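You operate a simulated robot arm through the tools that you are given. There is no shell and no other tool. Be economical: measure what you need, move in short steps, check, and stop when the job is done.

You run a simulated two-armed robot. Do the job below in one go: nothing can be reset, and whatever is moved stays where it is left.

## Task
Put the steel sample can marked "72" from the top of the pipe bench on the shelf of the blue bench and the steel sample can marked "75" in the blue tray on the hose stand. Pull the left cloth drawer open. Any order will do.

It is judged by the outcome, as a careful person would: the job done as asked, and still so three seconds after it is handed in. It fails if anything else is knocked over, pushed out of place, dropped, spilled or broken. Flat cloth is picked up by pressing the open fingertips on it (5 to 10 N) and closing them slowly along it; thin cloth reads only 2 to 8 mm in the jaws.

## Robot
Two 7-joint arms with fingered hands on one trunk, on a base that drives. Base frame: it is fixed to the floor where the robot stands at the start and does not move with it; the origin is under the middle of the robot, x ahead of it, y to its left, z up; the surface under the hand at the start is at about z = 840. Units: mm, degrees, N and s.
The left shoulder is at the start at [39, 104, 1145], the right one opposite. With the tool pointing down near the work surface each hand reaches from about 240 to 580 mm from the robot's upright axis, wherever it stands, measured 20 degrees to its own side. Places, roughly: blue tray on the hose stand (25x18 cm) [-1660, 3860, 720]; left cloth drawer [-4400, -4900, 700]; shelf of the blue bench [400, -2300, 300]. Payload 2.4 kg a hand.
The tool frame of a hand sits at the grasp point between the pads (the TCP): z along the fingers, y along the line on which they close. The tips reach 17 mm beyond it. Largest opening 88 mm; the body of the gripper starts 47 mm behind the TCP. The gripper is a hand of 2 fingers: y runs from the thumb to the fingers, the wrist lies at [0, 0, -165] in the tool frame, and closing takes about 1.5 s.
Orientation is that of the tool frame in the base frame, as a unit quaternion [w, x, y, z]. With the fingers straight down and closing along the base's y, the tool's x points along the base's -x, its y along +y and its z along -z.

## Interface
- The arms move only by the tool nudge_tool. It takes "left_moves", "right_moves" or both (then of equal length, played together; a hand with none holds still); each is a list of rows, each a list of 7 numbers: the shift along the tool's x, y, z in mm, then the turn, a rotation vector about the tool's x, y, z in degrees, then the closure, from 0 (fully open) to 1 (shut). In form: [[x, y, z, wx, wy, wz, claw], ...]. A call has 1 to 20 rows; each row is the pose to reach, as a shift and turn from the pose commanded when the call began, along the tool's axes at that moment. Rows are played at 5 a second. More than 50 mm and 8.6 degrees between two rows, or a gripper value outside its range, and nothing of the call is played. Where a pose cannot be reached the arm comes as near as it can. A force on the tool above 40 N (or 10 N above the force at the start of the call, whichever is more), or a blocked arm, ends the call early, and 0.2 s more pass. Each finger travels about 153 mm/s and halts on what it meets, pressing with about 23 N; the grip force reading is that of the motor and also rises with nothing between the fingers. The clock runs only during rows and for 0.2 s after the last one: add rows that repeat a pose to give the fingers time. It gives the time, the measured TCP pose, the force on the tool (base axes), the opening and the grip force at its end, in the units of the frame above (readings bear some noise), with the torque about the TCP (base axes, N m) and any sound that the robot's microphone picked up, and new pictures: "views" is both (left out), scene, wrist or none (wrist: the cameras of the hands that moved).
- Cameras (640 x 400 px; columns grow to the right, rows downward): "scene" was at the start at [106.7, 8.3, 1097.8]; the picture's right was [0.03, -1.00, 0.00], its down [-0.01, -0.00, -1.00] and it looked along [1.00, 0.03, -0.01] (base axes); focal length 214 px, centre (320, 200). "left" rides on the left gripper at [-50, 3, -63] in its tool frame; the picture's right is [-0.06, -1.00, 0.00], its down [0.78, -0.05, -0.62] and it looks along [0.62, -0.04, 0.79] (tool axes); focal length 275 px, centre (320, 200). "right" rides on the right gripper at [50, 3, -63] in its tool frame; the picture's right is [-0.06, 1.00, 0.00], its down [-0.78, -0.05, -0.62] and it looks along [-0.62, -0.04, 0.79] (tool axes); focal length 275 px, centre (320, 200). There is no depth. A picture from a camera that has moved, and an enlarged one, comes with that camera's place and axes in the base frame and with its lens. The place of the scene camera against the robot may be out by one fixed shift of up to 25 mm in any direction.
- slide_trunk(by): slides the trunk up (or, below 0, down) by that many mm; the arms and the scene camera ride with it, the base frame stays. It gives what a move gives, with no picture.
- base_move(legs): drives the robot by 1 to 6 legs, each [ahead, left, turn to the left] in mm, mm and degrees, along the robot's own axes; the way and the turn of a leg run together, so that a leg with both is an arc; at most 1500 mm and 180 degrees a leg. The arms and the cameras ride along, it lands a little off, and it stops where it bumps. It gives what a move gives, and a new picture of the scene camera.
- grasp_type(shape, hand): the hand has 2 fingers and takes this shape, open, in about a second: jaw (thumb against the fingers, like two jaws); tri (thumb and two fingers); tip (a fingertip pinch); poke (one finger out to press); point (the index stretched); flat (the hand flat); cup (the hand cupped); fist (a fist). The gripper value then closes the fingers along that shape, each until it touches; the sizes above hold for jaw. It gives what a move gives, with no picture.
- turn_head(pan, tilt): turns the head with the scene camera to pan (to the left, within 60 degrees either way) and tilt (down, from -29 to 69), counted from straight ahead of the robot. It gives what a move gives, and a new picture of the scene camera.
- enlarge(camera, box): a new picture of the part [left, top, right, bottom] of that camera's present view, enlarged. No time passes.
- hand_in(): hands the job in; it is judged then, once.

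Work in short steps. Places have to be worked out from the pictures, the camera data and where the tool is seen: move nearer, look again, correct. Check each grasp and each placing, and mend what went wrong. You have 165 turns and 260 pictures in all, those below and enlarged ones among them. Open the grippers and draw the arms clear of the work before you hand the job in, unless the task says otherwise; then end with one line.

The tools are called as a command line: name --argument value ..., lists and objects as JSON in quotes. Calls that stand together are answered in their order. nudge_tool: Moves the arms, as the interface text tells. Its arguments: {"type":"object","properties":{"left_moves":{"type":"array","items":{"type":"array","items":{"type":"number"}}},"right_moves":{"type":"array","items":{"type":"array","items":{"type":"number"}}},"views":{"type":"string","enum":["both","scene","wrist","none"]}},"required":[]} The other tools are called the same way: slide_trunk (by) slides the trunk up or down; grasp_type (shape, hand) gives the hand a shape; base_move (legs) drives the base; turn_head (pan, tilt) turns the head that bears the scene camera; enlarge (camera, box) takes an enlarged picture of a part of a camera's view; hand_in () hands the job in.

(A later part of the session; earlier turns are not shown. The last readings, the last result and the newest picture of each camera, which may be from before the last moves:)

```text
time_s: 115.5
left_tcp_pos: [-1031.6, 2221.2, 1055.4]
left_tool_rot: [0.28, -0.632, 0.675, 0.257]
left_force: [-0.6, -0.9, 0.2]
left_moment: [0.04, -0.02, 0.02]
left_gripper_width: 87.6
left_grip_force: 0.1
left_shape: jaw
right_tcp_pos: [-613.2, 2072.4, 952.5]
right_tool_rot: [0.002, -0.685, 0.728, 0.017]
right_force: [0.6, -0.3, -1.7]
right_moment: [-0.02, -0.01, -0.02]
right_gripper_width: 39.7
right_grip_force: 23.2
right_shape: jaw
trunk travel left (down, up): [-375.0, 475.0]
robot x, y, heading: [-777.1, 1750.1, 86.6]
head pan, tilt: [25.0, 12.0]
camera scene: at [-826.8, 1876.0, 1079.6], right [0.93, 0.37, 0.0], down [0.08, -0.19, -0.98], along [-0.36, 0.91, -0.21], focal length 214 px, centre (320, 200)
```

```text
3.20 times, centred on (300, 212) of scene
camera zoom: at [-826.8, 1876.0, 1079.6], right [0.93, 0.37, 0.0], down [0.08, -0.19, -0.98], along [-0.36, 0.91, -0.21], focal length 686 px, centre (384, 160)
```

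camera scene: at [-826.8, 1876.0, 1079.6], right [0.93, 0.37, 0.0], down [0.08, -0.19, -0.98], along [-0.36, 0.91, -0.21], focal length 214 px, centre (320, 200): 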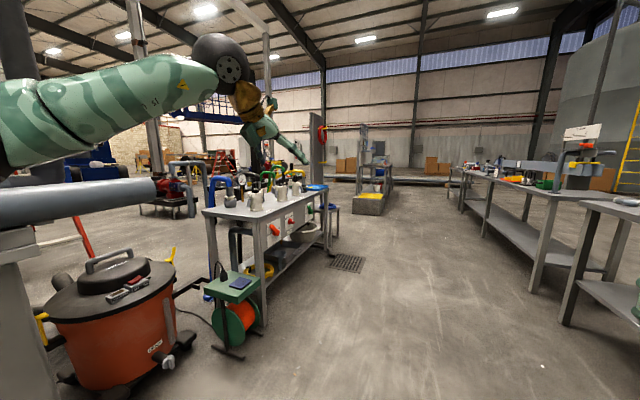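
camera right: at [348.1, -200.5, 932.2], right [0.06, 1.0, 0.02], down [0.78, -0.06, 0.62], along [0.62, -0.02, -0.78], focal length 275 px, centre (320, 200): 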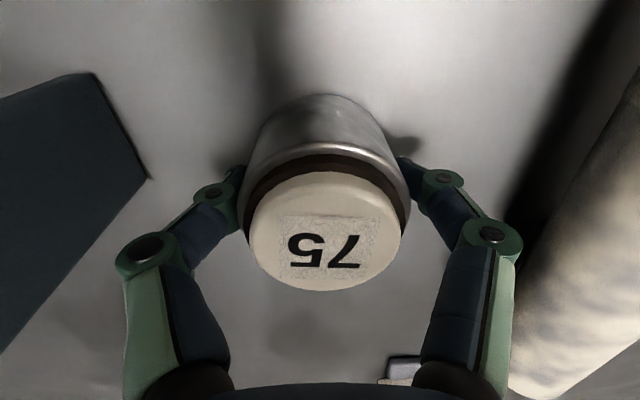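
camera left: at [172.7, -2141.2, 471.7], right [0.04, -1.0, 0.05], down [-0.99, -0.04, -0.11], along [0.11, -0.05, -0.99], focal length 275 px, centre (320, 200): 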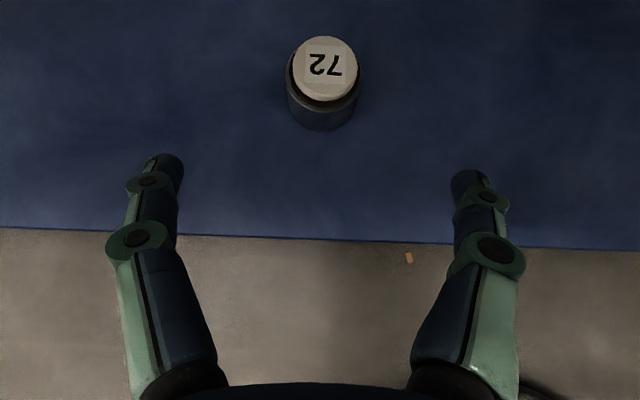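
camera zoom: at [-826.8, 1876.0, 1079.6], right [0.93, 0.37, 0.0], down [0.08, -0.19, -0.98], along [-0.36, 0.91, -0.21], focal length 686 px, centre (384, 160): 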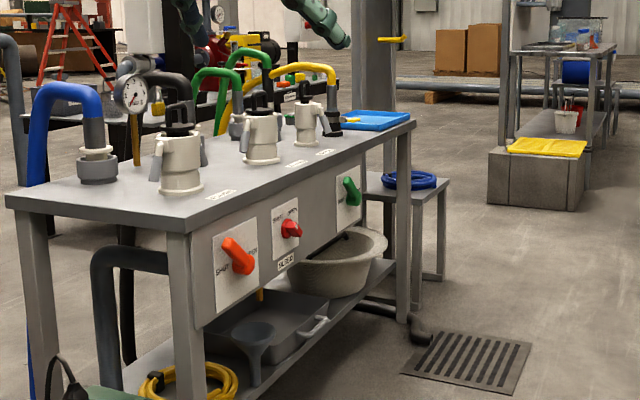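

The hose stand top runs y ≈ 2760–3970 with front edge x ≈ −1535, the tray at its far end. I drive up beside it and turn to face it.

base_move --legs '[[0, 0, 8], [1000, 0, 0], [950, 0, 0], [0, 0, 86]]'

turn_head --pan -5 --tilt 35

```text
time_s: 129.5
left_tcp_pos: [-1415.1, 3409.1, 1056.1]
left_tool_rot: [-0.003, 0.925, 0.003, -0.381]
left_force: [0.1, -0.1, 0.5]
left_moment: [0.01, 0.01, -0.03]
left_gripper_width: 88.1
left_grip_force: 0.1
left_shape: jaw
right_tcp_pos: [-1293.0, 3836.6, 951.7]
right_tool_rot: [0.011, 1.0, 0.006, -0.013]
right_force: [-0.1, 0.1, -1.0]
right_moment: [-0.01, 0.01, -0.01]
right_gripper_width: 40.0
right_grip_force: 23.2
right_shape: jaw
trunk travel left (down, up): [-375.0, 475.0]
robot x, y, heading: [-964.9, 3695.1, -178.9]
head pan, tilt: [25.0, 12.0]
camera scene: at [-1094.1, 3659.0, 1079.5], right [-0.44, 0.9, 0.0], down [0.19, 0.09, -0.98], along [-0.88, -0.43, -0.21], focal length 214 px, centre (320, 200)
```

scene: 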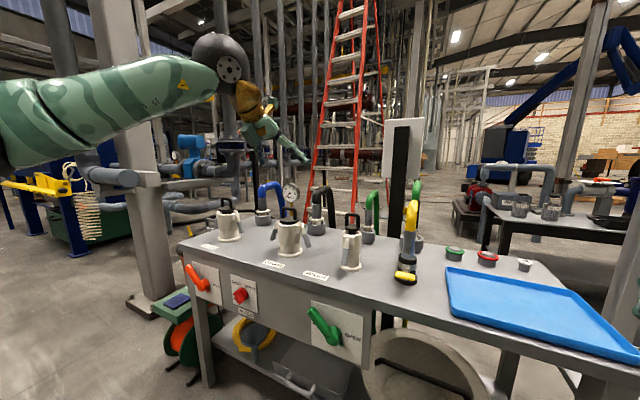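

```text
time_s: 130.4
left_tcp_pos: [-1414.7, 3409.8, 1055.8]
left_tool_rot: [-0.003, 0.925, 0.003, -0.38]
left_force: [0.3, -0.1, -0.4]
left_moment: [0.01, 0.04, 0.03]
left_gripper_width: 87.8
left_grip_force: 0.0
left_shape: jaw
right_tcp_pos: [-1293.7, 3837.2, 952.1]
right_tool_rot: [0.012, 1.0, 0.005, -0.012]
right_force: [0.4, -0.1, -2.2]
right_moment: [0.02, 0.0, 0.01]
right_gripper_width: 39.9
right_grip_force: 23.6
right_shape: jaw
trunk travel left (down, up): [-375.0, 475.0]
robot x, y, heading: [-965.4, 3695.3, -179.2]
head pan, tilt: [-5.0, 35.0]
camera scene: at [-1098.1, 3706.0, 1042.7], right [0.07, 1.0, 0.0], down [0.57, -0.04, -0.82], along [-0.82, 0.06, -0.57], focal length 214 px, centre (320, 200)
```

scene: 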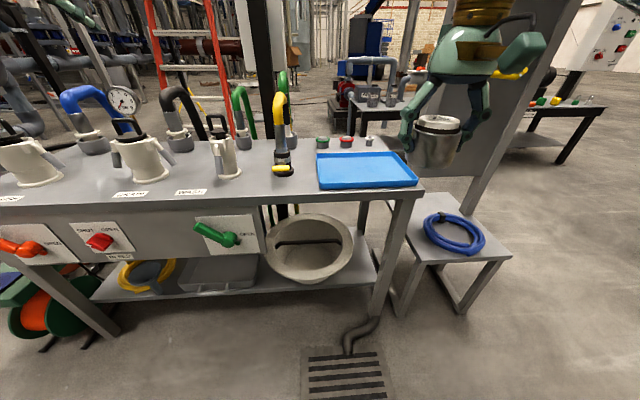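

Tray centre is about (−1690, 3880), floor near z 720. I tuck the left hand, then drive 215 mm nearer.

nudge_tool --left_moves '[[10, 0, -35, 0, 0, 0, 0], [20, 0, -70, 0, 0, 0, 0], [30, 0, -105, 0, 0, 0, 0], [38, 0, -122, 0, 0, 0, 0]]' --views "none"

base_move --legs '[[215, 0, 0]]'

```text
time_s: 131.4
left_tcp_pos: [-1299.8, 3409.0, 1117.0]
left_tool_rot: [-0.002, 0.925, 0.004, -0.38]
left_force: [0.1, -0.3, 0.0]
left_moment: [-0.04, -0.01, 0.0]
left_gripper_width: 87.8
left_grip_force: 0.0
left_shape: jaw
right_tcp_pos: [-1294.5, 3837.3, 951.1]
right_tool_rot: [0.011, 1.0, 0.006, -0.013]
right_force: [-0.6, -1.0, -1.0]
right_moment: [0.03, 0.02, 0.05]
right_gripper_width: 39.8
right_grip_force: 23.3
right_shape: jaw
trunk travel left (down, up): [-375.0, 475.0]
robot x, y, heading: [-964.0, 3696.9, -179.1]
head pan, tilt: [-5.0, 35.0]
```

```text
time_s: 132.6
left_tcp_pos: [-1342.8, 3342.3, 1110.0]
left_tool_rot: [0.0, 0.927, 0.007, -0.374]
left_force: [-0.2, 0.5, 1.0]
left_moment: [0.01, 0.03, 0.01]
left_gripper_width: 88.0
left_grip_force: 0.2
left_shape: jaw
right_tcp_pos: [-1344.6, 3779.8, 946.0]
right_tool_rot: [0.013, 1.0, 0.007, -0.006]
right_force: [0.4, 0.3, -1.2]
right_moment: [-0.01, 0.01, 0.03]
right_gripper_width: 39.7
right_grip_force: 23.6
right_shape: jaw
trunk travel left (down, up): [-375.0, 475.0]
robot x, y, heading: [-1005.2, 3630.9, -178.5]
head pan, tilt: [-5.0, 35.0]
stopped in leg 1: the robot was blocked; the commanded pose is now the measured one
camera scene: at [-1125.9, 3637.6, 1045.6], right [0.07, 1.0, 0.0], down [0.56, -0.03, -0.82], along [-0.82, 0.06, -0.57], focal length 214 px, centre (320, 200)
```

scene: 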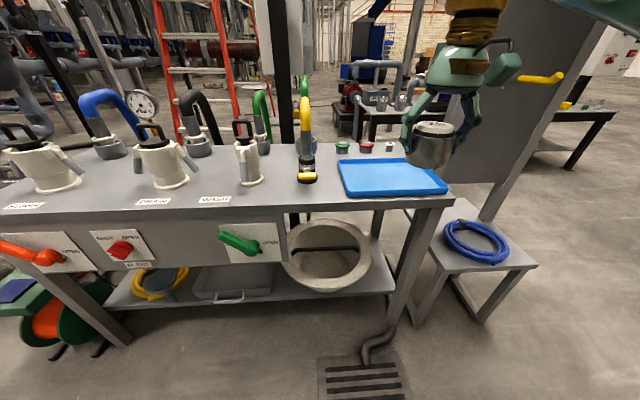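

Something stopped the base: likely the right elbow against the grey panel at the right. I look there.

turn_head --pan -50 --tilt 10

```text
time_s: 133.8
left_tcp_pos: [-1340.2, 3337.9, 1111.1]
left_tool_rot: [0.002, 0.926, 0.008, -0.377]
left_force: [0.0, -0.7, 0.0]
left_moment: [0.0, -0.02, -0.03]
left_gripper_width: 87.9
left_grip_force: 0.2
left_shape: jaw
right_tcp_pos: [-1345.7, 3778.8, 947.5]
right_tool_rot: [0.014, 1.0, 0.009, -0.006]
right_force: [0.2, -0.5, -0.9]
right_moment: [0.01, 0.01, 0.03]
right_gripper_width: 39.7
right_grip_force: 22.6
right_shape: jaw
trunk travel left (down, up): [-375.0, 475.0]
robot x, y, heading: [-1003.9, 3627.9, -178.8]
head pan, tilt: [-50.0, 10.0]
camera scene: at [-1110.9, 3688.0, 1078.8], right [0.73, 0.68, 0.01], down [0.17, -0.16, -0.97], along [-0.66, 0.71, -0.23], focal length 214 px, centre (320, 200)
```

scene: 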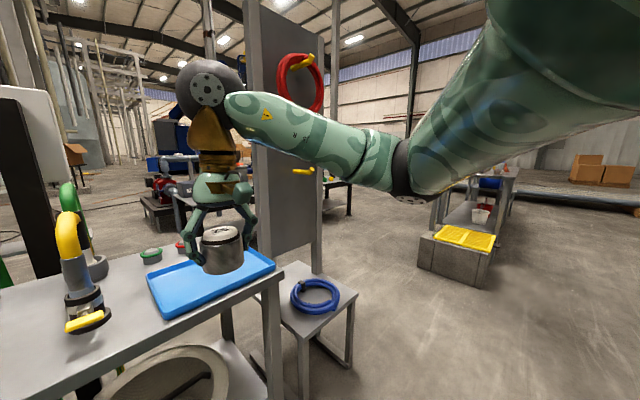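

The panel is about a metre off, so not that. I look down in front of the base for what stopped it.

turn_head --pan 0 --tilt 69

turn_head --pan -60 --tilt 55

```text
time_s: 135.0
left_tcp_pos: [-1340.7, 3338.8, 1110.5]
left_tool_rot: [0.002, 0.926, 0.009, -0.378]
left_force: [-0.4, -0.3, 0.1]
left_moment: [0.02, -0.01, 0.02]
left_gripper_width: 88.2
left_grip_force: 0.1
left_shape: jaw
right_tcp_pos: [-1344.2, 3778.6, 947.3]
right_tool_rot: [0.014, 1.0, 0.008, -0.008]
right_force: [-0.5, -0.2, -1.2]
right_moment: [-0.02, 0.02, 0.03]
right_gripper_width: 39.8
right_grip_force: 23.2
right_shape: jaw
trunk travel left (down, up): [-375.0, 475.0]
robot x, y, heading: [-1003.3, 3629.0, -179.0]
head pan, tilt: [0.0, 68.8]
camera scene: at [-1102.3, 3619.7, 1000.9], right [-0.02, 1.0, 0.01], down [0.93, 0.02, -0.36], along [-0.36, 0.01, -0.93], focal length 214 px, centre (320, 200)
```

scene: 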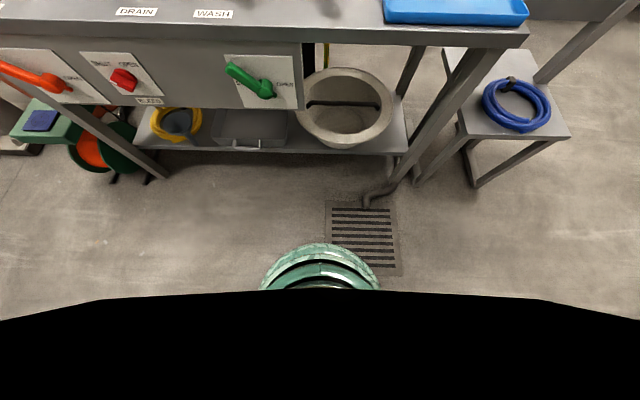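

```text
time_s: 136.3
left_tcp_pos: [-1339.4, 3338.5, 1111.3]
left_tool_rot: [0.002, 0.926, 0.009, -0.377]
left_force: [-0.2, -0.5, 0.1]
left_moment: [-0.01, -0.01, 0.02]
left_gripper_width: 88.2
left_grip_force: 0.1
left_shape: jaw
right_tcp_pos: [-1346.0, 3778.3, 946.9]
right_tool_rot: [0.013, 1.0, 0.009, -0.008]
right_force: [-0.1, -0.3, -1.2]
right_moment: [0.03, 0.02, -0.02]
right_gripper_width: 40.0
right_grip_force: 23.5
right_shape: jaw
trunk travel left (down, up): [-375.0, 475.0]
robot x, y, heading: [-1003.5, 3625.8, -178.5]
head pan, tilt: [-60.0, 55.0]
camera scene: at [-1083.8, 3682.3, 1017.1], right [0.85, 0.52, 0.01], down [0.42, -0.69, -0.58], along [-0.3, 0.5, -0.81], focal length 214 px, centre (320, 200)
```

scene: 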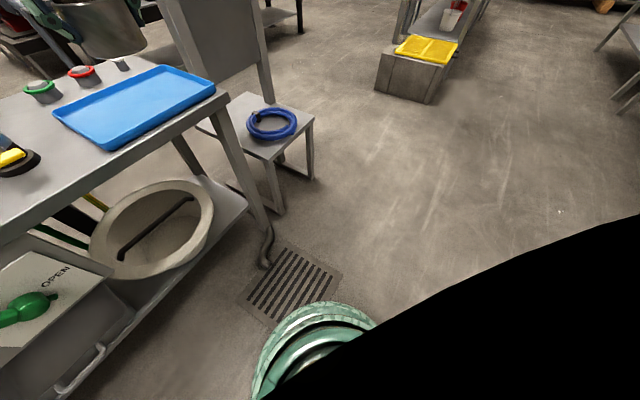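

The base most likely caught the floor grate (x −1150…−1485, y 3680…3985). I go round it: left to y ≈ 3475, ahead, then turn right to face the tray diagonally.

base_move --legs '[[0, 155, 0], [150, 0, 0]]'

```text
time_s: 137.6
left_tcp_pos: [-1402.7, 3280.1, 1101.3]
left_tool_rot: [0.003, 0.93, 0.005, -0.368]
left_force: [-0.3, -0.2, -0.8]
left_moment: [-0.02, -0.04, -0.02]
left_gripper_width: 88.2
left_grip_force: 0.0
left_shape: jaw
right_tcp_pos: [-1412.2, 3724.7, 937.8]
right_tool_rot: [0.018, 1.0, 0.007, 0.001]
right_force: [-0.8, 0.1, -1.4]
right_moment: [-0.01, 0.0, -0.03]
right_gripper_width: 39.8
right_grip_force: 22.7
right_shape: jaw
trunk travel left (down, up): [-375.0, 475.0]
robot x, y, heading: [-1051.8, 3568.0, -178.7]
head pan, tilt: [-60.0, 55.0]
stopped in leg 1: the robot was blocked; the commanded pose is now the measured one
camera scene: at [-1131.1, 3625.6, 1017.1], right [0.86, 0.52, 0.0], down [0.42, -0.7, -0.58], along [-0.3, 0.5, -0.81], focal length 214 px, centre (320, 200)
```

scene: 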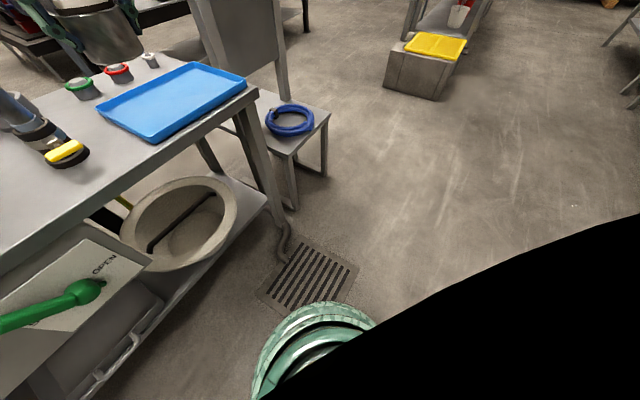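

The base crept diagonally again and pitches forward a little; something holds it. I look down at the left side and ahead.

turn_head --pan 60 --tilt 50

turn_head --pan 20 --tilt 15

```text
time_s: 139.6
left_tcp_pos: [-1398.7, 3280.0, 1103.9]
left_tool_rot: [0.006, 0.928, 0.006, -0.372]
left_force: [0.3, -0.5, 0.0]
left_moment: [0.0, 0.01, 0.0]
left_gripper_width: 88.1
left_grip_force: 0.1
left_shape: jaw
right_tcp_pos: [-1410.6, 3727.0, 941.2]
right_tool_rot: [0.019, 1.0, 0.007, -0.002]
right_force: [0.7, -1.2, -2.0]
right_moment: [0.02, -0.01, 0.0]
right_gripper_width: 39.9
right_grip_force: 23.0
right_shape: jaw
trunk travel left (down, up): [-375.0, 475.0]
robot x, y, heading: [-1058.3, 3563.6, -178.5]
head pan, tilt: [60.0, 50.0]
camera scene: at [-1137.5, 3488.5, 1021.8], right [-0.88, 0.48, 0.01], down [0.37, 0.68, -0.63], along [-0.31, -0.55, -0.77], focal length 214 px, centre (320, 200)
```

scene: 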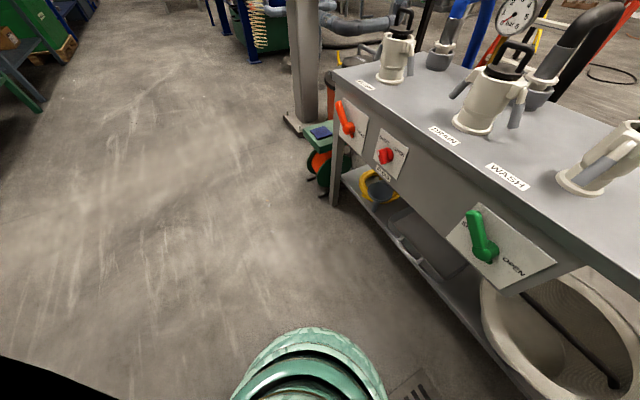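

```text
time_s: 140.7
left_tcp_pos: [-1397.3, 3279.4, 1103.5]
left_tool_rot: [0.005, 0.928, 0.006, -0.372]
left_force: [-0.1, 0.5, -0.2]
left_moment: [-0.01, 0.01, 0.01]
left_gripper_width: 88.1
left_grip_force: 0.0
left_shape: jaw
right_tcp_pos: [-1409.5, 3726.3, 939.3]
right_tool_rot: [0.019, 1.0, 0.008, -0.002]
right_force: [0.2, 0.4, -1.4]
right_moment: [0.0, -0.01, 0.0]
right_gripper_width: 39.7
right_grip_force: 22.9
right_shape: jaw
trunk travel left (down, up): [-375.0, 475.0]
robot x, y, heading: [-1056.4, 3569.7, -178.9]
head pan, tilt: [20.0, 15.0]
camera scene: at [-1187.4, 3521.3, 1076.0], right [-0.36, 0.93, 0.01], down [0.24, 0.11, -0.96], along [-0.9, -0.35, -0.26], focal length 214 px, centre (320, 200)
```

scene: 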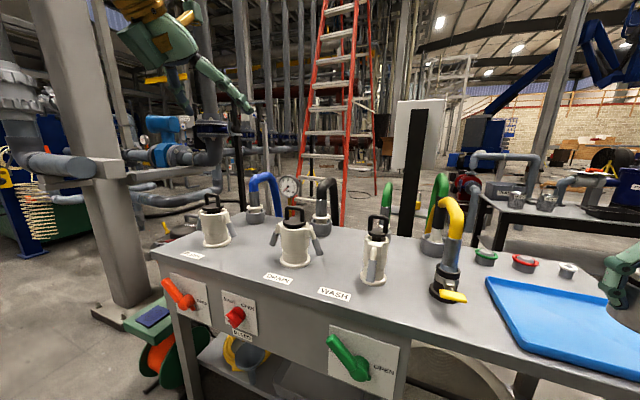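

No obstacle is visible beside the base; the forward pitch suggests a wheel in the floor grate. I back out and check that it levels.

base_move --legs '[[-200, 0, 0]]'

```text
time_s: 142.3
left_tcp_pos: [-1202.2, 3289.8, 1105.3]
left_tool_rot: [0.006, 0.929, 0.007, -0.37]
left_force: [-0.6, -0.5, -1.0]
left_moment: [0.05, 0.01, 0.01]
left_gripper_width: 88.0
left_grip_force: 0.0
left_shape: jaw
right_tcp_pos: [-1209.8, 3731.4, 936.6]
right_tool_rot: [0.021, 1.0, 0.008, -0.001]
right_force: [0.3, 0.2, -0.9]
right_moment: [-0.01, 0.0, -0.01]
right_gripper_width: 39.7
right_grip_force: 24.2
right_shape: jaw
trunk travel left (down, up): [-375.0, 475.0]
robot x, y, heading: [-855.2, 3568.6, -178.6]
head pan, tilt: [20.0, 15.0]
camera scene: at [-986.9, 3540.8, 1074.7], right [-0.36, 0.93, 0.0], down [0.24, 0.09, -0.97], along [-0.9, -0.35, -0.26], focal length 214 px, centre (320, 200)
```

scene: 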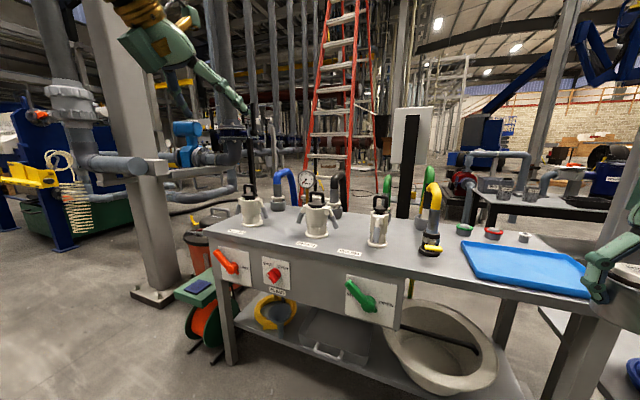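

Backing went freely. Now left to y ≈ 3400 from here.

base_move --legs '[[0, 170, 0]]'

```text
time_s: 143.7
left_tcp_pos: [-1199.9, 3124.0, 1105.3]
left_tool_rot: [0.007, 0.929, 0.006, -0.37]
left_force: [0.1, 0.2, 0.4]
left_moment: [0.02, 0.0, 0.02]
left_gripper_width: 88.2
left_grip_force: 0.0
left_shape: jaw
right_tcp_pos: [-1205.4, 3564.5, 937.5]
right_tool_rot: [0.02, 1.0, 0.007, -0.001]
right_force: [-0.2, 0.5, -2.1]
right_moment: [0.01, -0.02, 0.01]
right_gripper_width: 39.9
right_grip_force: 22.4
right_shape: jaw
trunk travel left (down, up): [-375.0, 475.0]
robot x, y, heading: [-848.7, 3405.7, -178.6]
head pan, tilt: [20.0, 15.0]
camera scene: at [-983.3, 3373.7, 1074.6], right [-0.36, 0.93, 0.0], down [0.24, 0.09, -0.97], along [-0.9, -0.35, -0.26], focal length 214 px, centre (320, 200)
```

scene: 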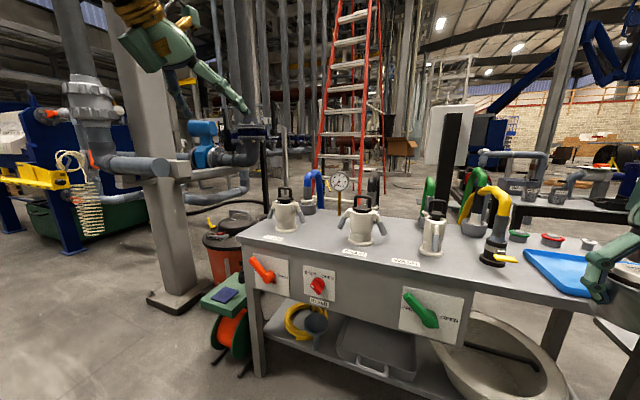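

That worked. I raise and tuck the left hand a little more, then turn 28.6° right and move in diagonally, staying left of the grate.

nudge_tool --left_moves '[[-10, 0, -38, 0, 0, 0, 0], [-20, 0, -76, 0, 0, 0, 0], [-29, 0, -113, 0, 0, 0, 0]]' --views "none"

base_move --legs '[[0, 0, -28.6], [200, 76, 0]]'

```text
time_s: 144.5
left_tcp_pos: [-1141.7, 3126.6, 1208.8]
left_tool_rot: [0.007, 0.929, 0.006, -0.369]
left_force: [-1.9, -0.2, 0.3]
left_moment: [0.01, 0.01, -0.03]
left_gripper_width: 87.9
left_grip_force: 0.1
left_shape: jaw
right_tcp_pos: [-1206.4, 3566.0, 937.5]
right_tool_rot: [0.021, 1.0, 0.007, -0.001]
right_force: [-0.8, -0.2, -1.7]
right_moment: [0.01, -0.02, 0.0]
right_gripper_width: 39.5
right_grip_force: 22.5
right_shape: jaw
trunk travel left (down, up): [-375.0, 475.0]
robot x, y, heading: [-851.2, 3402.7, -178.9]
head pan, tilt: [20.0, 15.0]
```

```text
time_s: 147.6
left_tcp_pos: [-1454.1, 3322.5, 1209.3]
left_tool_rot: [-0.084, 0.902, -0.222, -0.36]
left_force: [0.2, -0.3, -0.3]
left_moment: [-0.01, -0.03, 0.03]
left_gripper_width: 87.9
left_grip_force: 0.1
left_shape: jaw
right_tcp_pos: [-1301.7, 3738.6, 937.3]
right_tool_rot: [0.019, 0.971, -0.238, -0.006]
right_force: [0.1, 0.9, -1.9]
right_moment: [-0.02, -0.02, 0.01]
right_gripper_width: 39.7
right_grip_force: 23.3
right_shape: jaw
trunk travel left (down, up): [-375.0, 475.0]
robot x, y, heading: [-1066.9, 3431.4, 152.9]
head pan, tilt: [20.0, 15.0]
camera scene: at [-1200.6, 3457.9, 1074.6], right [0.12, 0.99, 0.0], down [0.26, -0.03, -0.97], along [-0.96, 0.12, -0.26], focal length 214 px, centre (320, 200)
```

scene: 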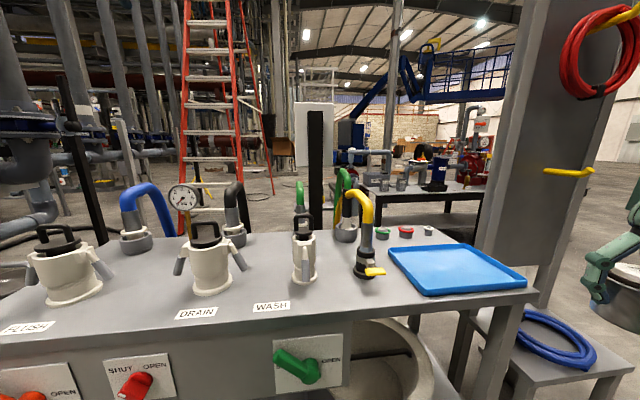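

Clear so far. Continue the same diagonal by 190 mm.

base_move --legs '[[190, 70, 0]]'

turn_head --pan -30 --tilt 30

```text
time_s: 149.2
left_tcp_pos: [-1658.1, 3346.0, 1208.4]
left_tool_rot: [-0.083, 0.902, -0.22, -0.361]
left_force: [0.4, 0.0, 0.2]
left_moment: [-0.02, 0.03, 0.01]
left_gripper_width: 88.0
left_grip_force: 0.0
left_shape: jaw
right_tcp_pos: [-1505.0, 3762.3, 937.7]
right_tool_rot: [0.019, 0.971, -0.237, -0.006]
right_force: [-0.1, -0.3, -2.4]
right_moment: [-0.03, 0.02, 0.01]
right_gripper_width: 39.7
right_grip_force: 23.2
right_shape: jaw
trunk travel left (down, up): [-375.0, 475.0]
robot x, y, heading: [-1266.4, 3449.0, 152.9]
head pan, tilt: [20.0, 15.0]
camera scene: at [-1404.1, 3481.9, 1074.6], right [0.12, 0.99, 0.0], down [0.26, -0.03, -0.97], along [-0.96, 0.12, -0.26], focal length 214 px, centre (320, 200)
```

scene: 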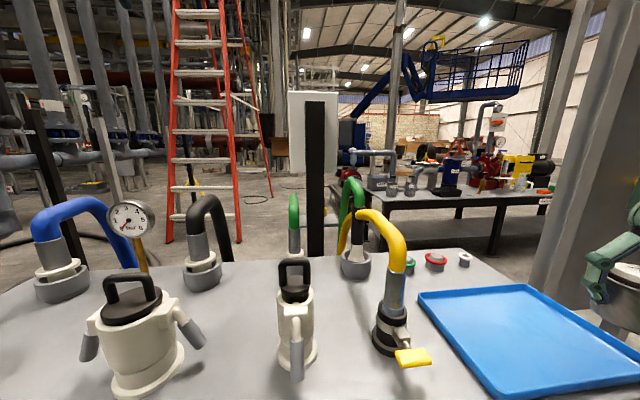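

```text
time_s: 150.4
left_tcp_pos: [-1657.7, 3345.5, 1207.9]
left_tool_rot: [-0.084, 0.903, -0.221, -0.36]
left_force: [-0.1, -0.1, -0.6]
left_moment: [0.01, -0.01, -0.02]
left_gripper_width: 88.0
left_grip_force: 0.0
left_shape: jaw
right_tcp_pos: [-1503.6, 3763.2, 936.4]
right_tool_rot: [0.019, 0.971, -0.237, -0.006]
right_force: [0.5, 0.3, -0.7]
right_moment: [0.0, 0.03, 0.0]
right_gripper_width: 39.7
right_grip_force: 22.7
right_shape: jaw
trunk travel left (down, up): [-375.0, 475.0]
robot x, y, heading: [-1272.1, 3452.9, 153.1]
head pan, tilt: [-30.0, 30.0]
camera scene: at [-1360.5, 3546.4, 1050.5], right [0.84, 0.55, 0.0], down [0.27, -0.42, -0.87], along [-0.47, 0.73, -0.5], focal length 214 px, centre (320, 200)
```

scene: 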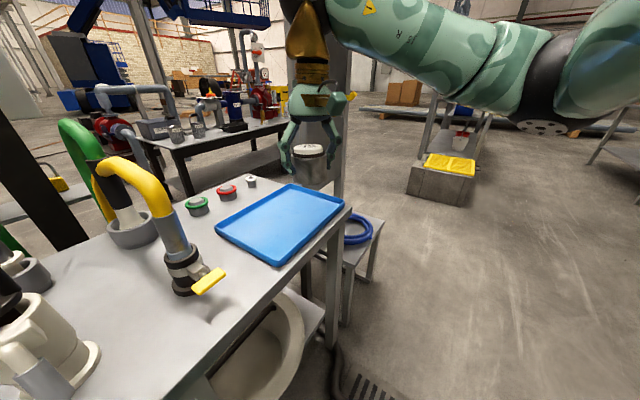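

Tray spans about x −1563…−1743, y 3729…3980, z ~755. I move the right hand over (−1640, 3850) and straighten the can's 1° tilt.

nudge_tool --right_moves '[[-40, -4, 0, 0.3, 0, 0, 1], [-80, -7, 0, 0.5, 0, 0, 1], [-120, -11, 0, 0.8, 0, 0, 1], [-161, -14.5, 0, 1, 0, 0, 1], [-161, -14.5, 0, 1, 0, 0, 1]]'

```text
time_s: 151.6
left_tcp_pos: [-1657.3, 3346.2, 1208.6]
left_tool_rot: [-0.083, 0.903, -0.221, -0.36]
left_force: [1.1, 0.7, 0.7]
left_moment: [0.01, 0.0, 0.0]
left_gripper_width: 88.3
left_grip_force: 0.0
left_shape: jaw
right_tcp_pos: [-1642.2, 3848.8, 937.0]
right_tool_rot: [0.011, 0.972, -0.236, -0.003]
right_force: [-0.1, 0.0, -1.5]
right_moment: [0.01, -0.01, 0.03]
right_gripper_width: 39.8
right_grip_force: 22.9
right_shape: jaw
trunk travel left (down, up): [-375.0, 475.0]
robot x, y, heading: [-1270.6, 3450.1, 153.1]
head pan, tilt: [-30.0, 30.0]
camera scene: at [-1360.6, 3546.4, 1050.5], right [0.84, 0.54, 0.0], down [0.27, -0.42, -0.87], along [-0.47, 0.73, -0.5], focal length 214 px, centre (320, 200)
camera right: at [-1597.7, 3823.8, 1001.2], right [-0.51, -0.86, 0.02], down [-0.67, 0.42, 0.62], along [-0.54, 0.3, -0.79], focal length 275 px, centre (320, 200)
```

scene: 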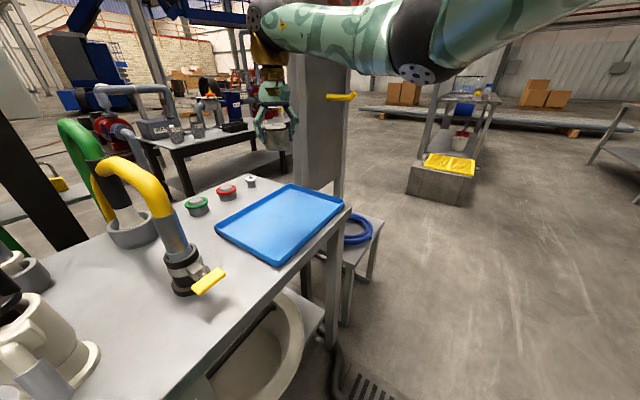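
right: 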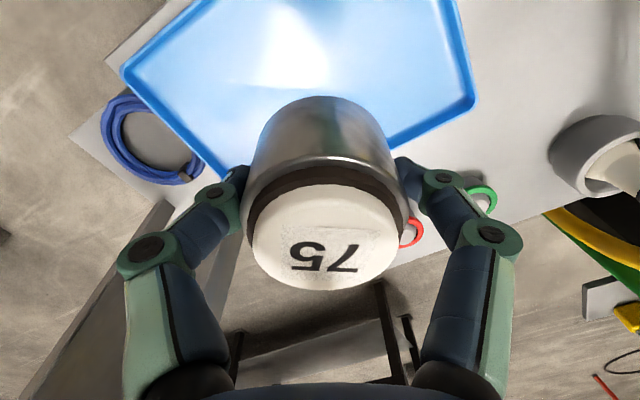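

Projected point lies well inside the tray. Lower 120 mm.

nudge_tool --right_moves '[[0, 0, 40, 0, 0, 0, 1], [0, 0, 80, 0, 0, 0, 1], [0, 0, 120, 0, 0, 0, 1], [0, 0, 120, 0, 0, 0, 1]]'

```text
time_s: 152.6
left_tcp_pos: [-1656.8, 3346.2, 1208.2]
left_tool_rot: [-0.083, 0.902, -0.22, -0.361]
left_force: [1.1, -0.1, -0.2]
left_moment: [-0.01, 0.0, -0.01]
left_gripper_width: 88.3
left_grip_force: 0.0
left_shape: jaw
right_tcp_pos: [-1641.1, 3847.2, 815.6]
right_tool_rot: [0.011, 0.971, -0.238, -0.004]
right_force: [0.3, -0.4, -0.9]
right_moment: [0.0, -0.01, 0.0]
right_gripper_width: 39.7
right_grip_force: 23.3
right_shape: jaw
trunk travel left (down, up): [-375.0, 475.0]
robot x, y, heading: [-1267.6, 3449.7, 152.9]
head pan, tilt: [-30.0, 30.0]
camera scene: at [-1360.5, 3546.5, 1050.5], right [0.84, 0.54, 0.0], down [0.27, -0.42, -0.87], along [-0.47, 0.73, -0.5], focal length 214 px, centre (320, 200)
camera right: at [-1597.1, 3823.8, 880.0], right [-0.52, -0.86, 0.02], down [-0.67, 0.42, 0.62], along [-0.54, 0.3, -0.79], focal length 275 px, centre (320, 200)
```

scene: 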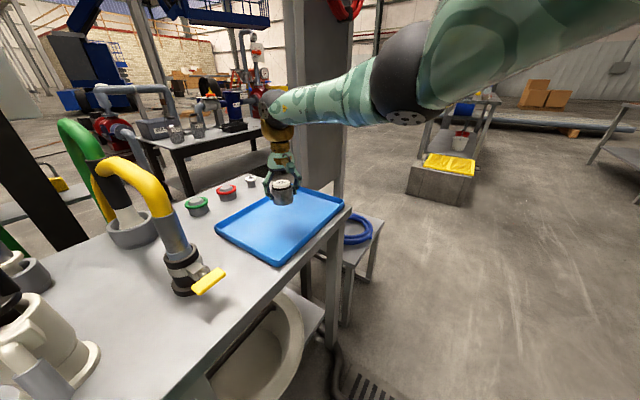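
right: 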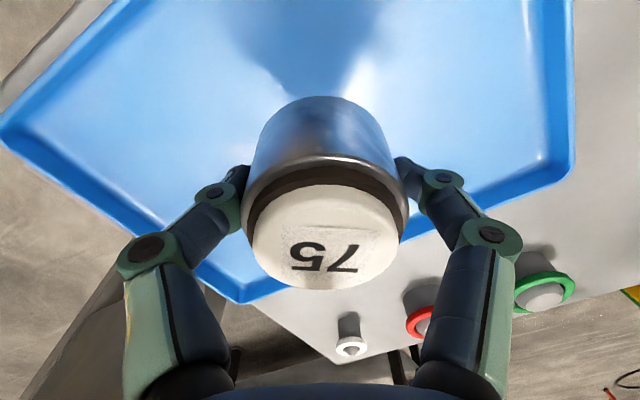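

Over the tray interior. Lower slowly, 3 mm per row.

nudge_tool --right_moves '[[0, 0, 4, 0, 0, 0, 1], [0, 0, 8, 0, 0, 0, 1], [0, 0, 12, 0, 0, 0, 1], [0, 0, 15, 0, 0, 0, 1], [0, 0, 18, 0, 0, 0, 1], [0, 0, 21, 0, 0, 0, 1], [0, 0, 24, 0, 0, 0, 1], [0, 0, 27, 0, 0, 0, 1], [0, 0, 30, 0, 0, 0, 1]]' --views "wrist"

```text
time_s: 154.6
left_tcp_pos: [-1657.8, 3346.1, 1208.7]
left_tool_rot: [-0.083, 0.903, -0.221, -0.36]
left_force: [-0.6, -0.7, 0.6]
left_moment: [0.0, 0.02, -0.02]
left_gripper_width: 87.7
left_grip_force: 0.0
left_shape: jaw
right_tcp_pos: [-1642.3, 3846.6, 787.9]
right_tool_rot: [0.012, 0.971, -0.237, -0.004]
right_force: [0.3, 0.7, -1.6]
right_moment: [0.02, 0.0, 0.0]
right_gripper_width: 39.7
right_grip_force: 23.0
right_shape: jaw
trunk travel left (down, up): [-375.0, 475.0]
robot x, y, heading: [-1273.4, 3451.9, 153.1]
head pan, tilt: [-30.0, 30.0]
camera right: at [-1597.4, 3822.5, 851.0], right [-0.52, -0.86, 0.02], down [-0.67, 0.42, 0.62], along [-0.54, 0.3, -0.79], focal length 275 px, centre (320, 200)
```

right: 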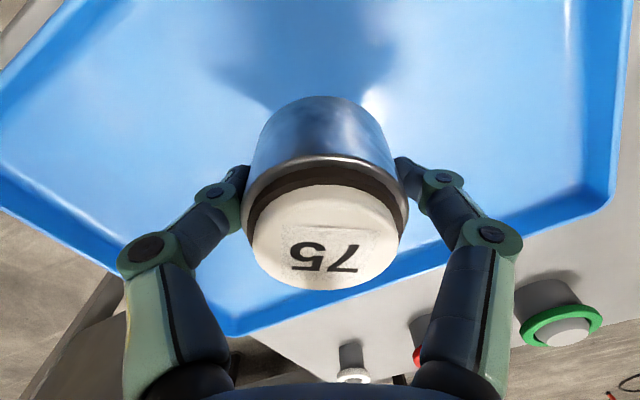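

Still free; continue 3 mm steps.

nudge_tool --right_moves '[[0, 0, 3, 0, 0, 0, 1], [0, 0, 6, 0, 0, 0, 1], [0, 0, 9, 0, 0, 0, 1], [0, 0, 12, 0, 0, 0, 1], [0, 0, 14, 0, 0, 0, 1], [0, 0, 16, 0, 0, 0, 1], [0, 0, 18, 0, 0, 0, 1], [0, 0, 20, 0, 0, 0, 1], [0, 0, 22, 0, 0, 0, 1]]' --views "wrist"

```text
time_s: 156.6
left_tcp_pos: [-1655.4, 3345.5, 1208.0]
left_tool_rot: [-0.084, 0.903, -0.22, -0.36]
left_force: [0.3, 0.1, -0.2]
left_moment: [0.02, 0.03, 0.01]
left_gripper_width: 87.9
left_grip_force: 0.1
left_shape: jaw
right_tcp_pos: [-1643.4, 3845.7, 767.0]
right_tool_rot: [0.01, 0.971, -0.238, -0.003]
right_force: [0.1, 1.1, -0.6]
right_moment: [0.0, -0.04, -0.05]
right_gripper_width: 39.4
right_grip_force: 23.2
right_shape: jaw
trunk travel left (down, up): [-375.0, 475.0]
robot x, y, heading: [-1266.3, 3452.4, 153.0]
head pan, tilt: [-30.0, 30.0]
camera right: at [-1598.4, 3821.5, 829.3], right [-0.52, -0.86, 0.02], down [-0.67, 0.42, 0.62], along [-0.54, 0.3, -0.79], focal length 275 px, centre (320, 200)
```

right: 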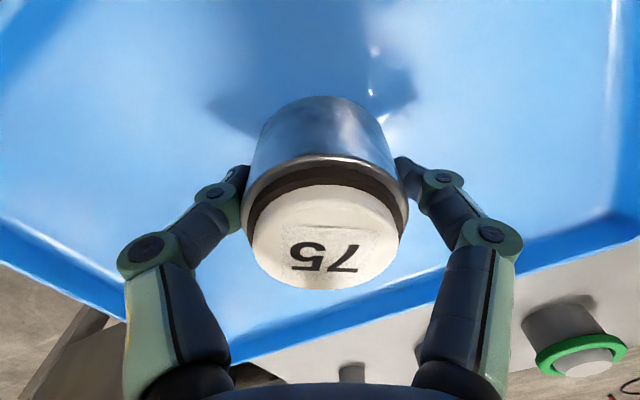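

Close to the floor of the tray now; continue 2 mm steps.

nudge_tool --right_moves '[[0, 0, 2, 0, 0, 0, 1], [0, 0, 4, 0, 0, 0, 1], [0, 0, 6, 0, 0, 0, 1], [0, 0, 8, 0, 0, 0, 1], [0, 0, 10, 0, 0, 0, 1], [0, 0, 12, 0, 0, 0, 1], [0, 0, 14, 0, 0, 0, 1], [0, 0, 16, 0, 0, 0, 1]]' --views "wrist"

```text
time_s: 158.4
left_tcp_pos: [-1657.5, 3345.8, 1209.3]
left_tool_rot: [-0.084, 0.903, -0.22, -0.36]
left_force: [0.9, -0.4, -0.7]
left_moment: [0.02, 0.03, -0.01]
left_gripper_width: 88.2
left_grip_force: 0.1
left_shape: jaw
right_tcp_pos: [-1639.0, 3844.4, 752.8]
right_tool_rot: [0.011, 0.971, -0.238, -0.003]
right_force: [0.2, 0.1, 1.4]
right_moment: [0.04, 0.01, 0.01]
right_gripper_width: 39.6
right_grip_force: 22.4
right_shape: jaw
right hand out of reach, approached as far as the arm can: row 6, 7, 8
trunk travel left (down, up): [-375.0, 475.0]
robot x, y, heading: [-1268.1, 3453.8, 153.1]
head pan, tilt: [-30.0, 30.0]
camera right: at [-1596.0, 3820.5, 816.8], right [-0.52, -0.86, 0.02], down [-0.67, 0.42, 0.62], along [-0.54, 0.3, -0.79], focal length 275 px, centre (320, 200)
```

right: 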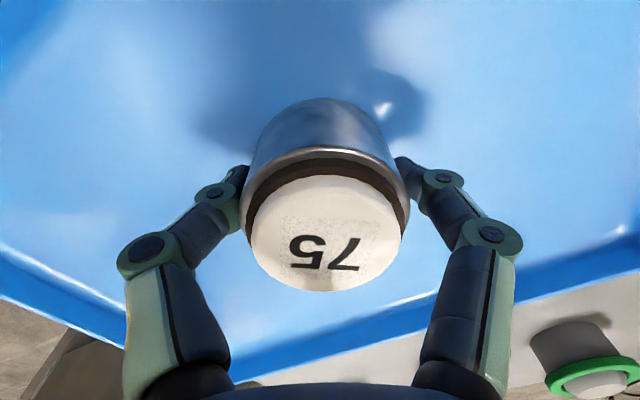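

Reach limit and slight contact (+3 N). I lower the trunk 3 mm to confirm it stands.

slide_trunk --by -3

```text
time_s: 158.9
left_tcp_pos: [-1657.2, 3345.1, 1206.4]
left_tool_rot: [-0.083, 0.903, -0.22, -0.36]
left_force: [0.2, 0.4, -0.4]
left_moment: [-0.03, -0.01, -0.01]
left_gripper_width: 88.3
left_grip_force: 0.1
left_shape: jaw
right_tcp_pos: [-1640.3, 3845.0, 749.8]
right_tool_rot: [0.011, 0.971, -0.237, -0.004]
right_force: [-0.3, 1.8, 13.9]
right_moment: [0.1, -0.02, 0.01]
right_gripper_width: 39.7
right_grip_force: 22.5
right_shape: jaw
trunk travel left (down, up): [-372.0, 478.0]
robot x, y, heading: [-1270.2, 3451.8, 152.8]
head pan, tilt: [-30.0, 30.0]
```

Firm contact (14 N). Open gradually without shifting.

nudge_tool --right_moves '[[0, 0, 0, 0, 0, 0, 0.55], [0, 0, 0, 0, 0, 0, 0.5], [0, 0, 0, 0, 0, 0, 0.4], [0, 0, 0, 0, 0, 0, 0.25], [0, 0, 0, 0, 0, 0, 0.1], [0, 0, 0, 0, 0, 0, 0.1], [0, 0, 0, 0, 0, 0, 0.1]]' --views "wrist"

```text
time_s: 160.5
left_tcp_pos: [-1658.2, 3345.9, 1206.3]
left_tool_rot: [-0.084, 0.903, -0.221, -0.36]
left_force: [-0.6, 0.1, 0.7]
left_moment: [0.01, 0.04, -0.02]
left_gripper_width: 88.1
left_grip_force: 0.1
left_shape: jaw
right_tcp_pos: [-1640.7, 3844.3, 749.3]
right_tool_rot: [0.011, 0.971, -0.238, -0.004]
right_force: [-0.3, 0.1, 0.1]
right_moment: [0.04, 0.01, 0.01]
right_gripper_width: 79.1
right_grip_force: 0.1
right_shape: jaw
trunk travel left (down, up): [-372.0, 478.0]
robot x, y, heading: [-1268.0, 3450.4, 153.0]
head pan, tilt: [-30.0, 30.0]
camera right: at [-1595.8, 3820.6, 813.6], right [-0.52, -0.86, 0.02], down [-0.67, 0.42, 0.62], along [-0.54, 0.3, -0.79], focal length 275 px, centre (320, 200)
```

right: 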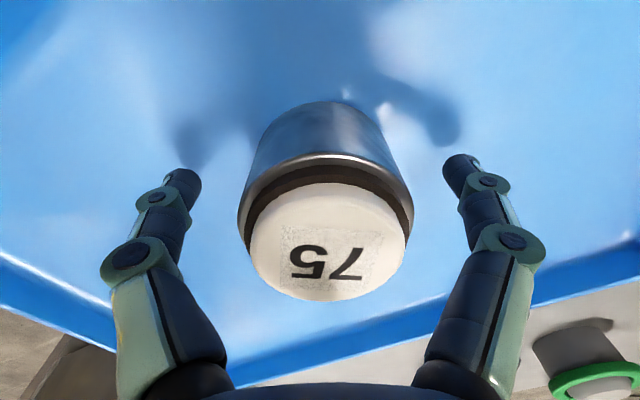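

75 stands free. Raise the right hand straight up.

nudge_tool --right_moves '[[0, 0, -20, 0, 0, 0, 0.1], [0, 0, -60, 0, 0, 0, 0.1], [0, 0, -100, 0, 0, 0, 0.1], [0, 0, -140, 0, 0, 0, 0.1], [0, 0, -185, 0, 0, 0, 0.1], [40, 0, -200, 0, 0, 0, 0.1], [80, 0, -200, 0, 0, 0, 0.1], [120, 0, -200, 0, 0, 0, 0.1], [160, 0, -200, 0, 0, 0, 0.1]]'

```text
time_s: 162.5
left_tcp_pos: [-1656.5, 3346.3, 1205.2]
left_tool_rot: [-0.084, 0.903, -0.221, -0.359]
left_force: [-0.3, 0.4, -0.3]
left_moment: [0.0, 0.01, -0.02]
left_gripper_width: 88.0
left_grip_force: 0.1
left_shape: jaw
right_tcp_pos: [-1494.2, 3772.9, 949.9]
right_tool_rot: [0.012, 0.971, -0.238, -0.004]
right_force: [0.5, 0.8, 0.0]
right_moment: [0.01, 0.03, 0.02]
right_gripper_width: 79.0
right_grip_force: 0.0
right_shape: jaw
trunk travel left (down, up): [-372.0, 478.0]
robot x, y, heading: [-1270.3, 3451.6, 153.0]
head pan, tilt: [-30.0, 30.0]
camera scene: at [-1360.3, 3546.4, 1047.5], right [0.84, 0.54, 0.0], down [0.27, -0.42, -0.87], along [-0.47, 0.73, -0.5], focal length 214 px, centre (320, 200)
camera right: at [-1449.9, 3749.0, 1013.5], right [-0.52, -0.86, 0.02], down [-0.67, 0.42, 0.62], along [-0.54, 0.3, -0.79], focal length 275 px, centre (320, 200)
```

scene: 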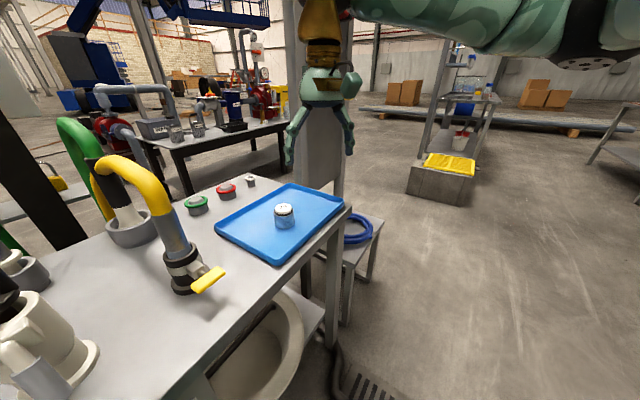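
right: 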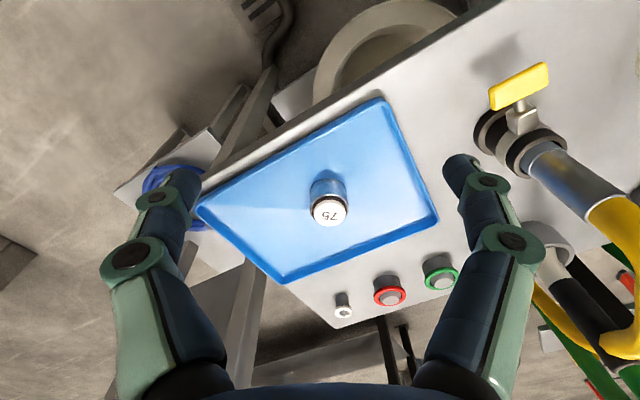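

75 stands in the tray. I back out the way I came and turn toward −y for the drawer.

base_move --legs '[[-390, -146, 0], [0, 0, 117]]'

turn_head --pan 0 --tilt 5

```text
time_s: 170.0
left_tcp_pos: [-580.5, 3102.7, 1206.7]
left_tool_rot: [0.262, 0.662, 0.652, -0.261]
left_force: [0.4, -0.3, -0.1]
left_moment: [0.01, -0.02, 0.01]
left_gripper_width: 88.1
left_grip_force: 0.2
left_shape: jaw
right_tcp_pos: [-1036.8, 3055.0, 949.2]
right_tool_rot: [0.008, 0.713, 0.701, 0.007]
right_force: [-0.5, 0.4, 0.1]
right_moment: [0.01, 0.0, 0.03]
right_gripper_width: 79.1
right_grip_force: 0.0
right_shape: jaw
trunk travel left (down, up): [-372.0, 478.0]
robot x, y, heading: [-849.4, 3401.9, -90.3]
head pan, tilt: [-30.0, 30.0]
camera scene: at [-908.9, 3297.5, 1047.4], right [-0.86, 0.51, 0.0], down [0.25, 0.43, -0.87], along [-0.44, -0.75, -0.5], focal length 214 px, centre (320, 200)
```

scene: 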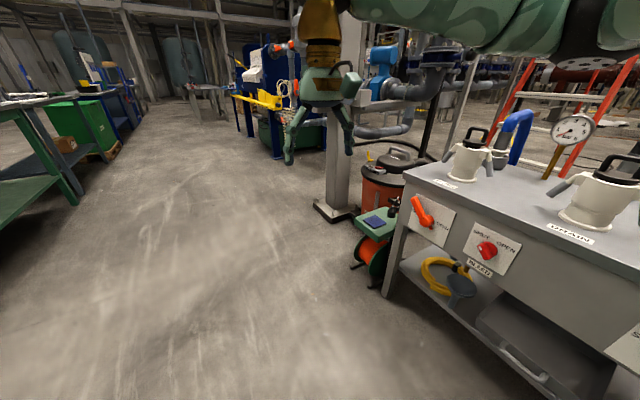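

```text
time_s: 171.0
left_tcp_pos: [-581.3, 3101.7, 1205.4]
left_tool_rot: [0.262, 0.662, 0.652, -0.261]
left_force: [0.2, 0.4, -0.2]
left_moment: [-0.01, 0.01, 0.05]
left_gripper_width: 88.0
left_grip_force: 0.1
left_shape: jaw
right_tcp_pos: [-1035.3, 3054.6, 949.4]
right_tool_rot: [0.009, 0.713, 0.701, 0.007]
right_force: [0.4, -0.4, -0.2]
right_moment: [0.01, -0.01, -0.03]
right_gripper_width: 79.0
right_grip_force: 0.1
right_shape: jaw
trunk travel left (down, up): [-372.0, 478.0]
robot x, y, heading: [-848.5, 3397.7, -90.6]
head pan, tilt: [0.0, 5.0]
camera scene: at [-863.9, 3283.6, 1087.8], right [-1.0, 0.01, 0.0], down [0.0, 0.09, -1.0], along [-0.01, -1.0, -0.09], focal length 214 px, centre (320, 200)
```

scene: 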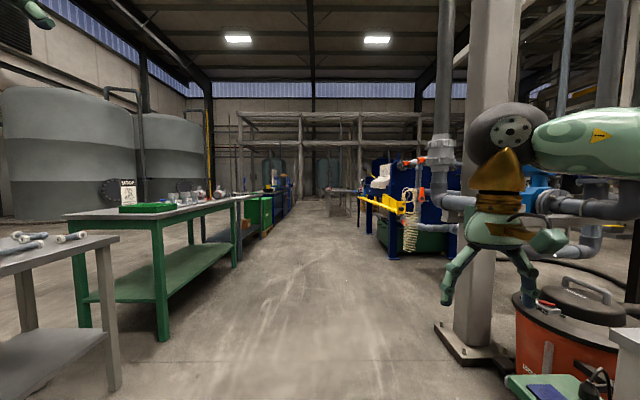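

The aisle is clear toward −y. Drive 4.3 m.

base_move --legs '[[1450, 0, 0.6], [1450, 0, 0], [1400, 0, 0]]'

```text
time_s: 191.6
left_tcp_pos: [-679.3, -1210.5, 1206.5]
left_tool_rot: [0.257, 0.675, 0.639, -0.266]
left_force: [0.1, -0.3, -0.3]
left_moment: [0.03, 0.02, 0.04]
left_gripper_width: 87.9
left_grip_force: 0.1
left_shape: jaw
right_tcp_pos: [-1136.2, -1238.3, 949.4]
right_tool_rot: [0.009, 0.727, 0.687, 0.008]
right_force: [-0.3, -0.7, 0.0]
right_moment: [0.05, 0.03, -0.01]
right_gripper_width: 79.4
right_grip_force: 0.1
right_shape: jaw
trunk travel left (down, up): [-372.0, 478.0]
robot x, y, heading: [-935.9, -902.6, -93.0]
head pan, tilt: [0.0, 5.0]
camera scene: at [-955.5, -1017.3, 1087.8], right [-1.0, 0.05, 0.0], down [0.0, 0.09, -1.0], along [-0.05, -0.99, -0.09], focal length 214 px, centre (320, 200)
```

scene: 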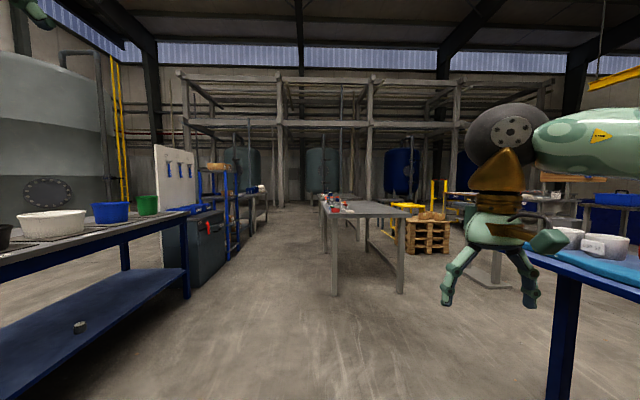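

I look right toward the drawer's direction.

turn_head --pan -40 --tilt 8

enlarge --camera "scene" --box '[160, 100, 480, 300]'

```text
time_s: 192.6
left_tcp_pos: [-680.0, -1210.7, 1205.7]
left_tool_rot: [0.257, 0.675, 0.638, -0.266]
left_force: [0.2, 0.3, 0.1]
left_moment: [0.01, 0.01, 0.0]
left_gripper_width: 87.9
left_grip_force: 0.0
left_shape: jaw
right_tcp_pos: [-1137.2, -1237.7, 948.7]
right_tool_rot: [0.009, 0.726, 0.687, 0.007]
right_force: [-0.2, 0.6, -0.2]
right_moment: [0.03, 0.01, -0.01]
right_gripper_width: 78.9
right_grip_force: 0.0
right_shape: jaw
trunk travel left (down, up): [-372.0, 478.0]
robot x, y, heading: [-933.5, -898.9, -93.0]
head pan, tilt: [-40.0, 8.0]
camera scene: at [-1001.4, -1004.0, 1077.0], right [-0.84, 0.54, 0.0], down [0.11, 0.17, -0.98], along [-0.53, -0.82, -0.2], focal length 214 px, centre (320, 200)
```

scene: 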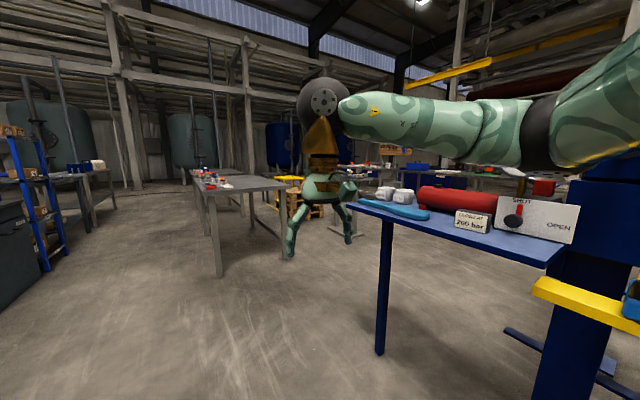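

```text
2.00 times, centred on (320, 200) of scene
camera zoom: at [-1001.4, -1004.0, 1077.0], right [-0.84, 0.54, 0.0], down [0.11, 0.17, -0.98], along [-0.53, -0.82, -0.2], focal length 429 px, centre (320, 200)
```

zoom: 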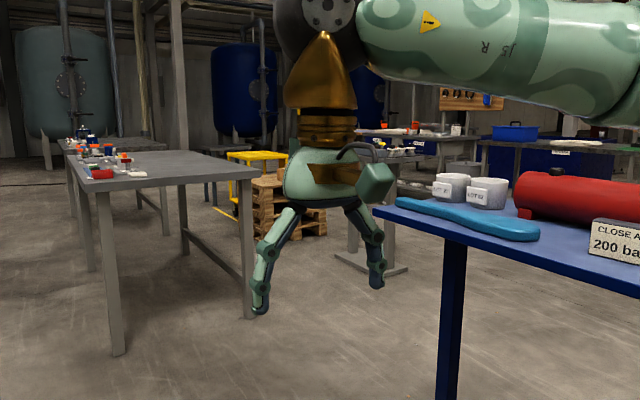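

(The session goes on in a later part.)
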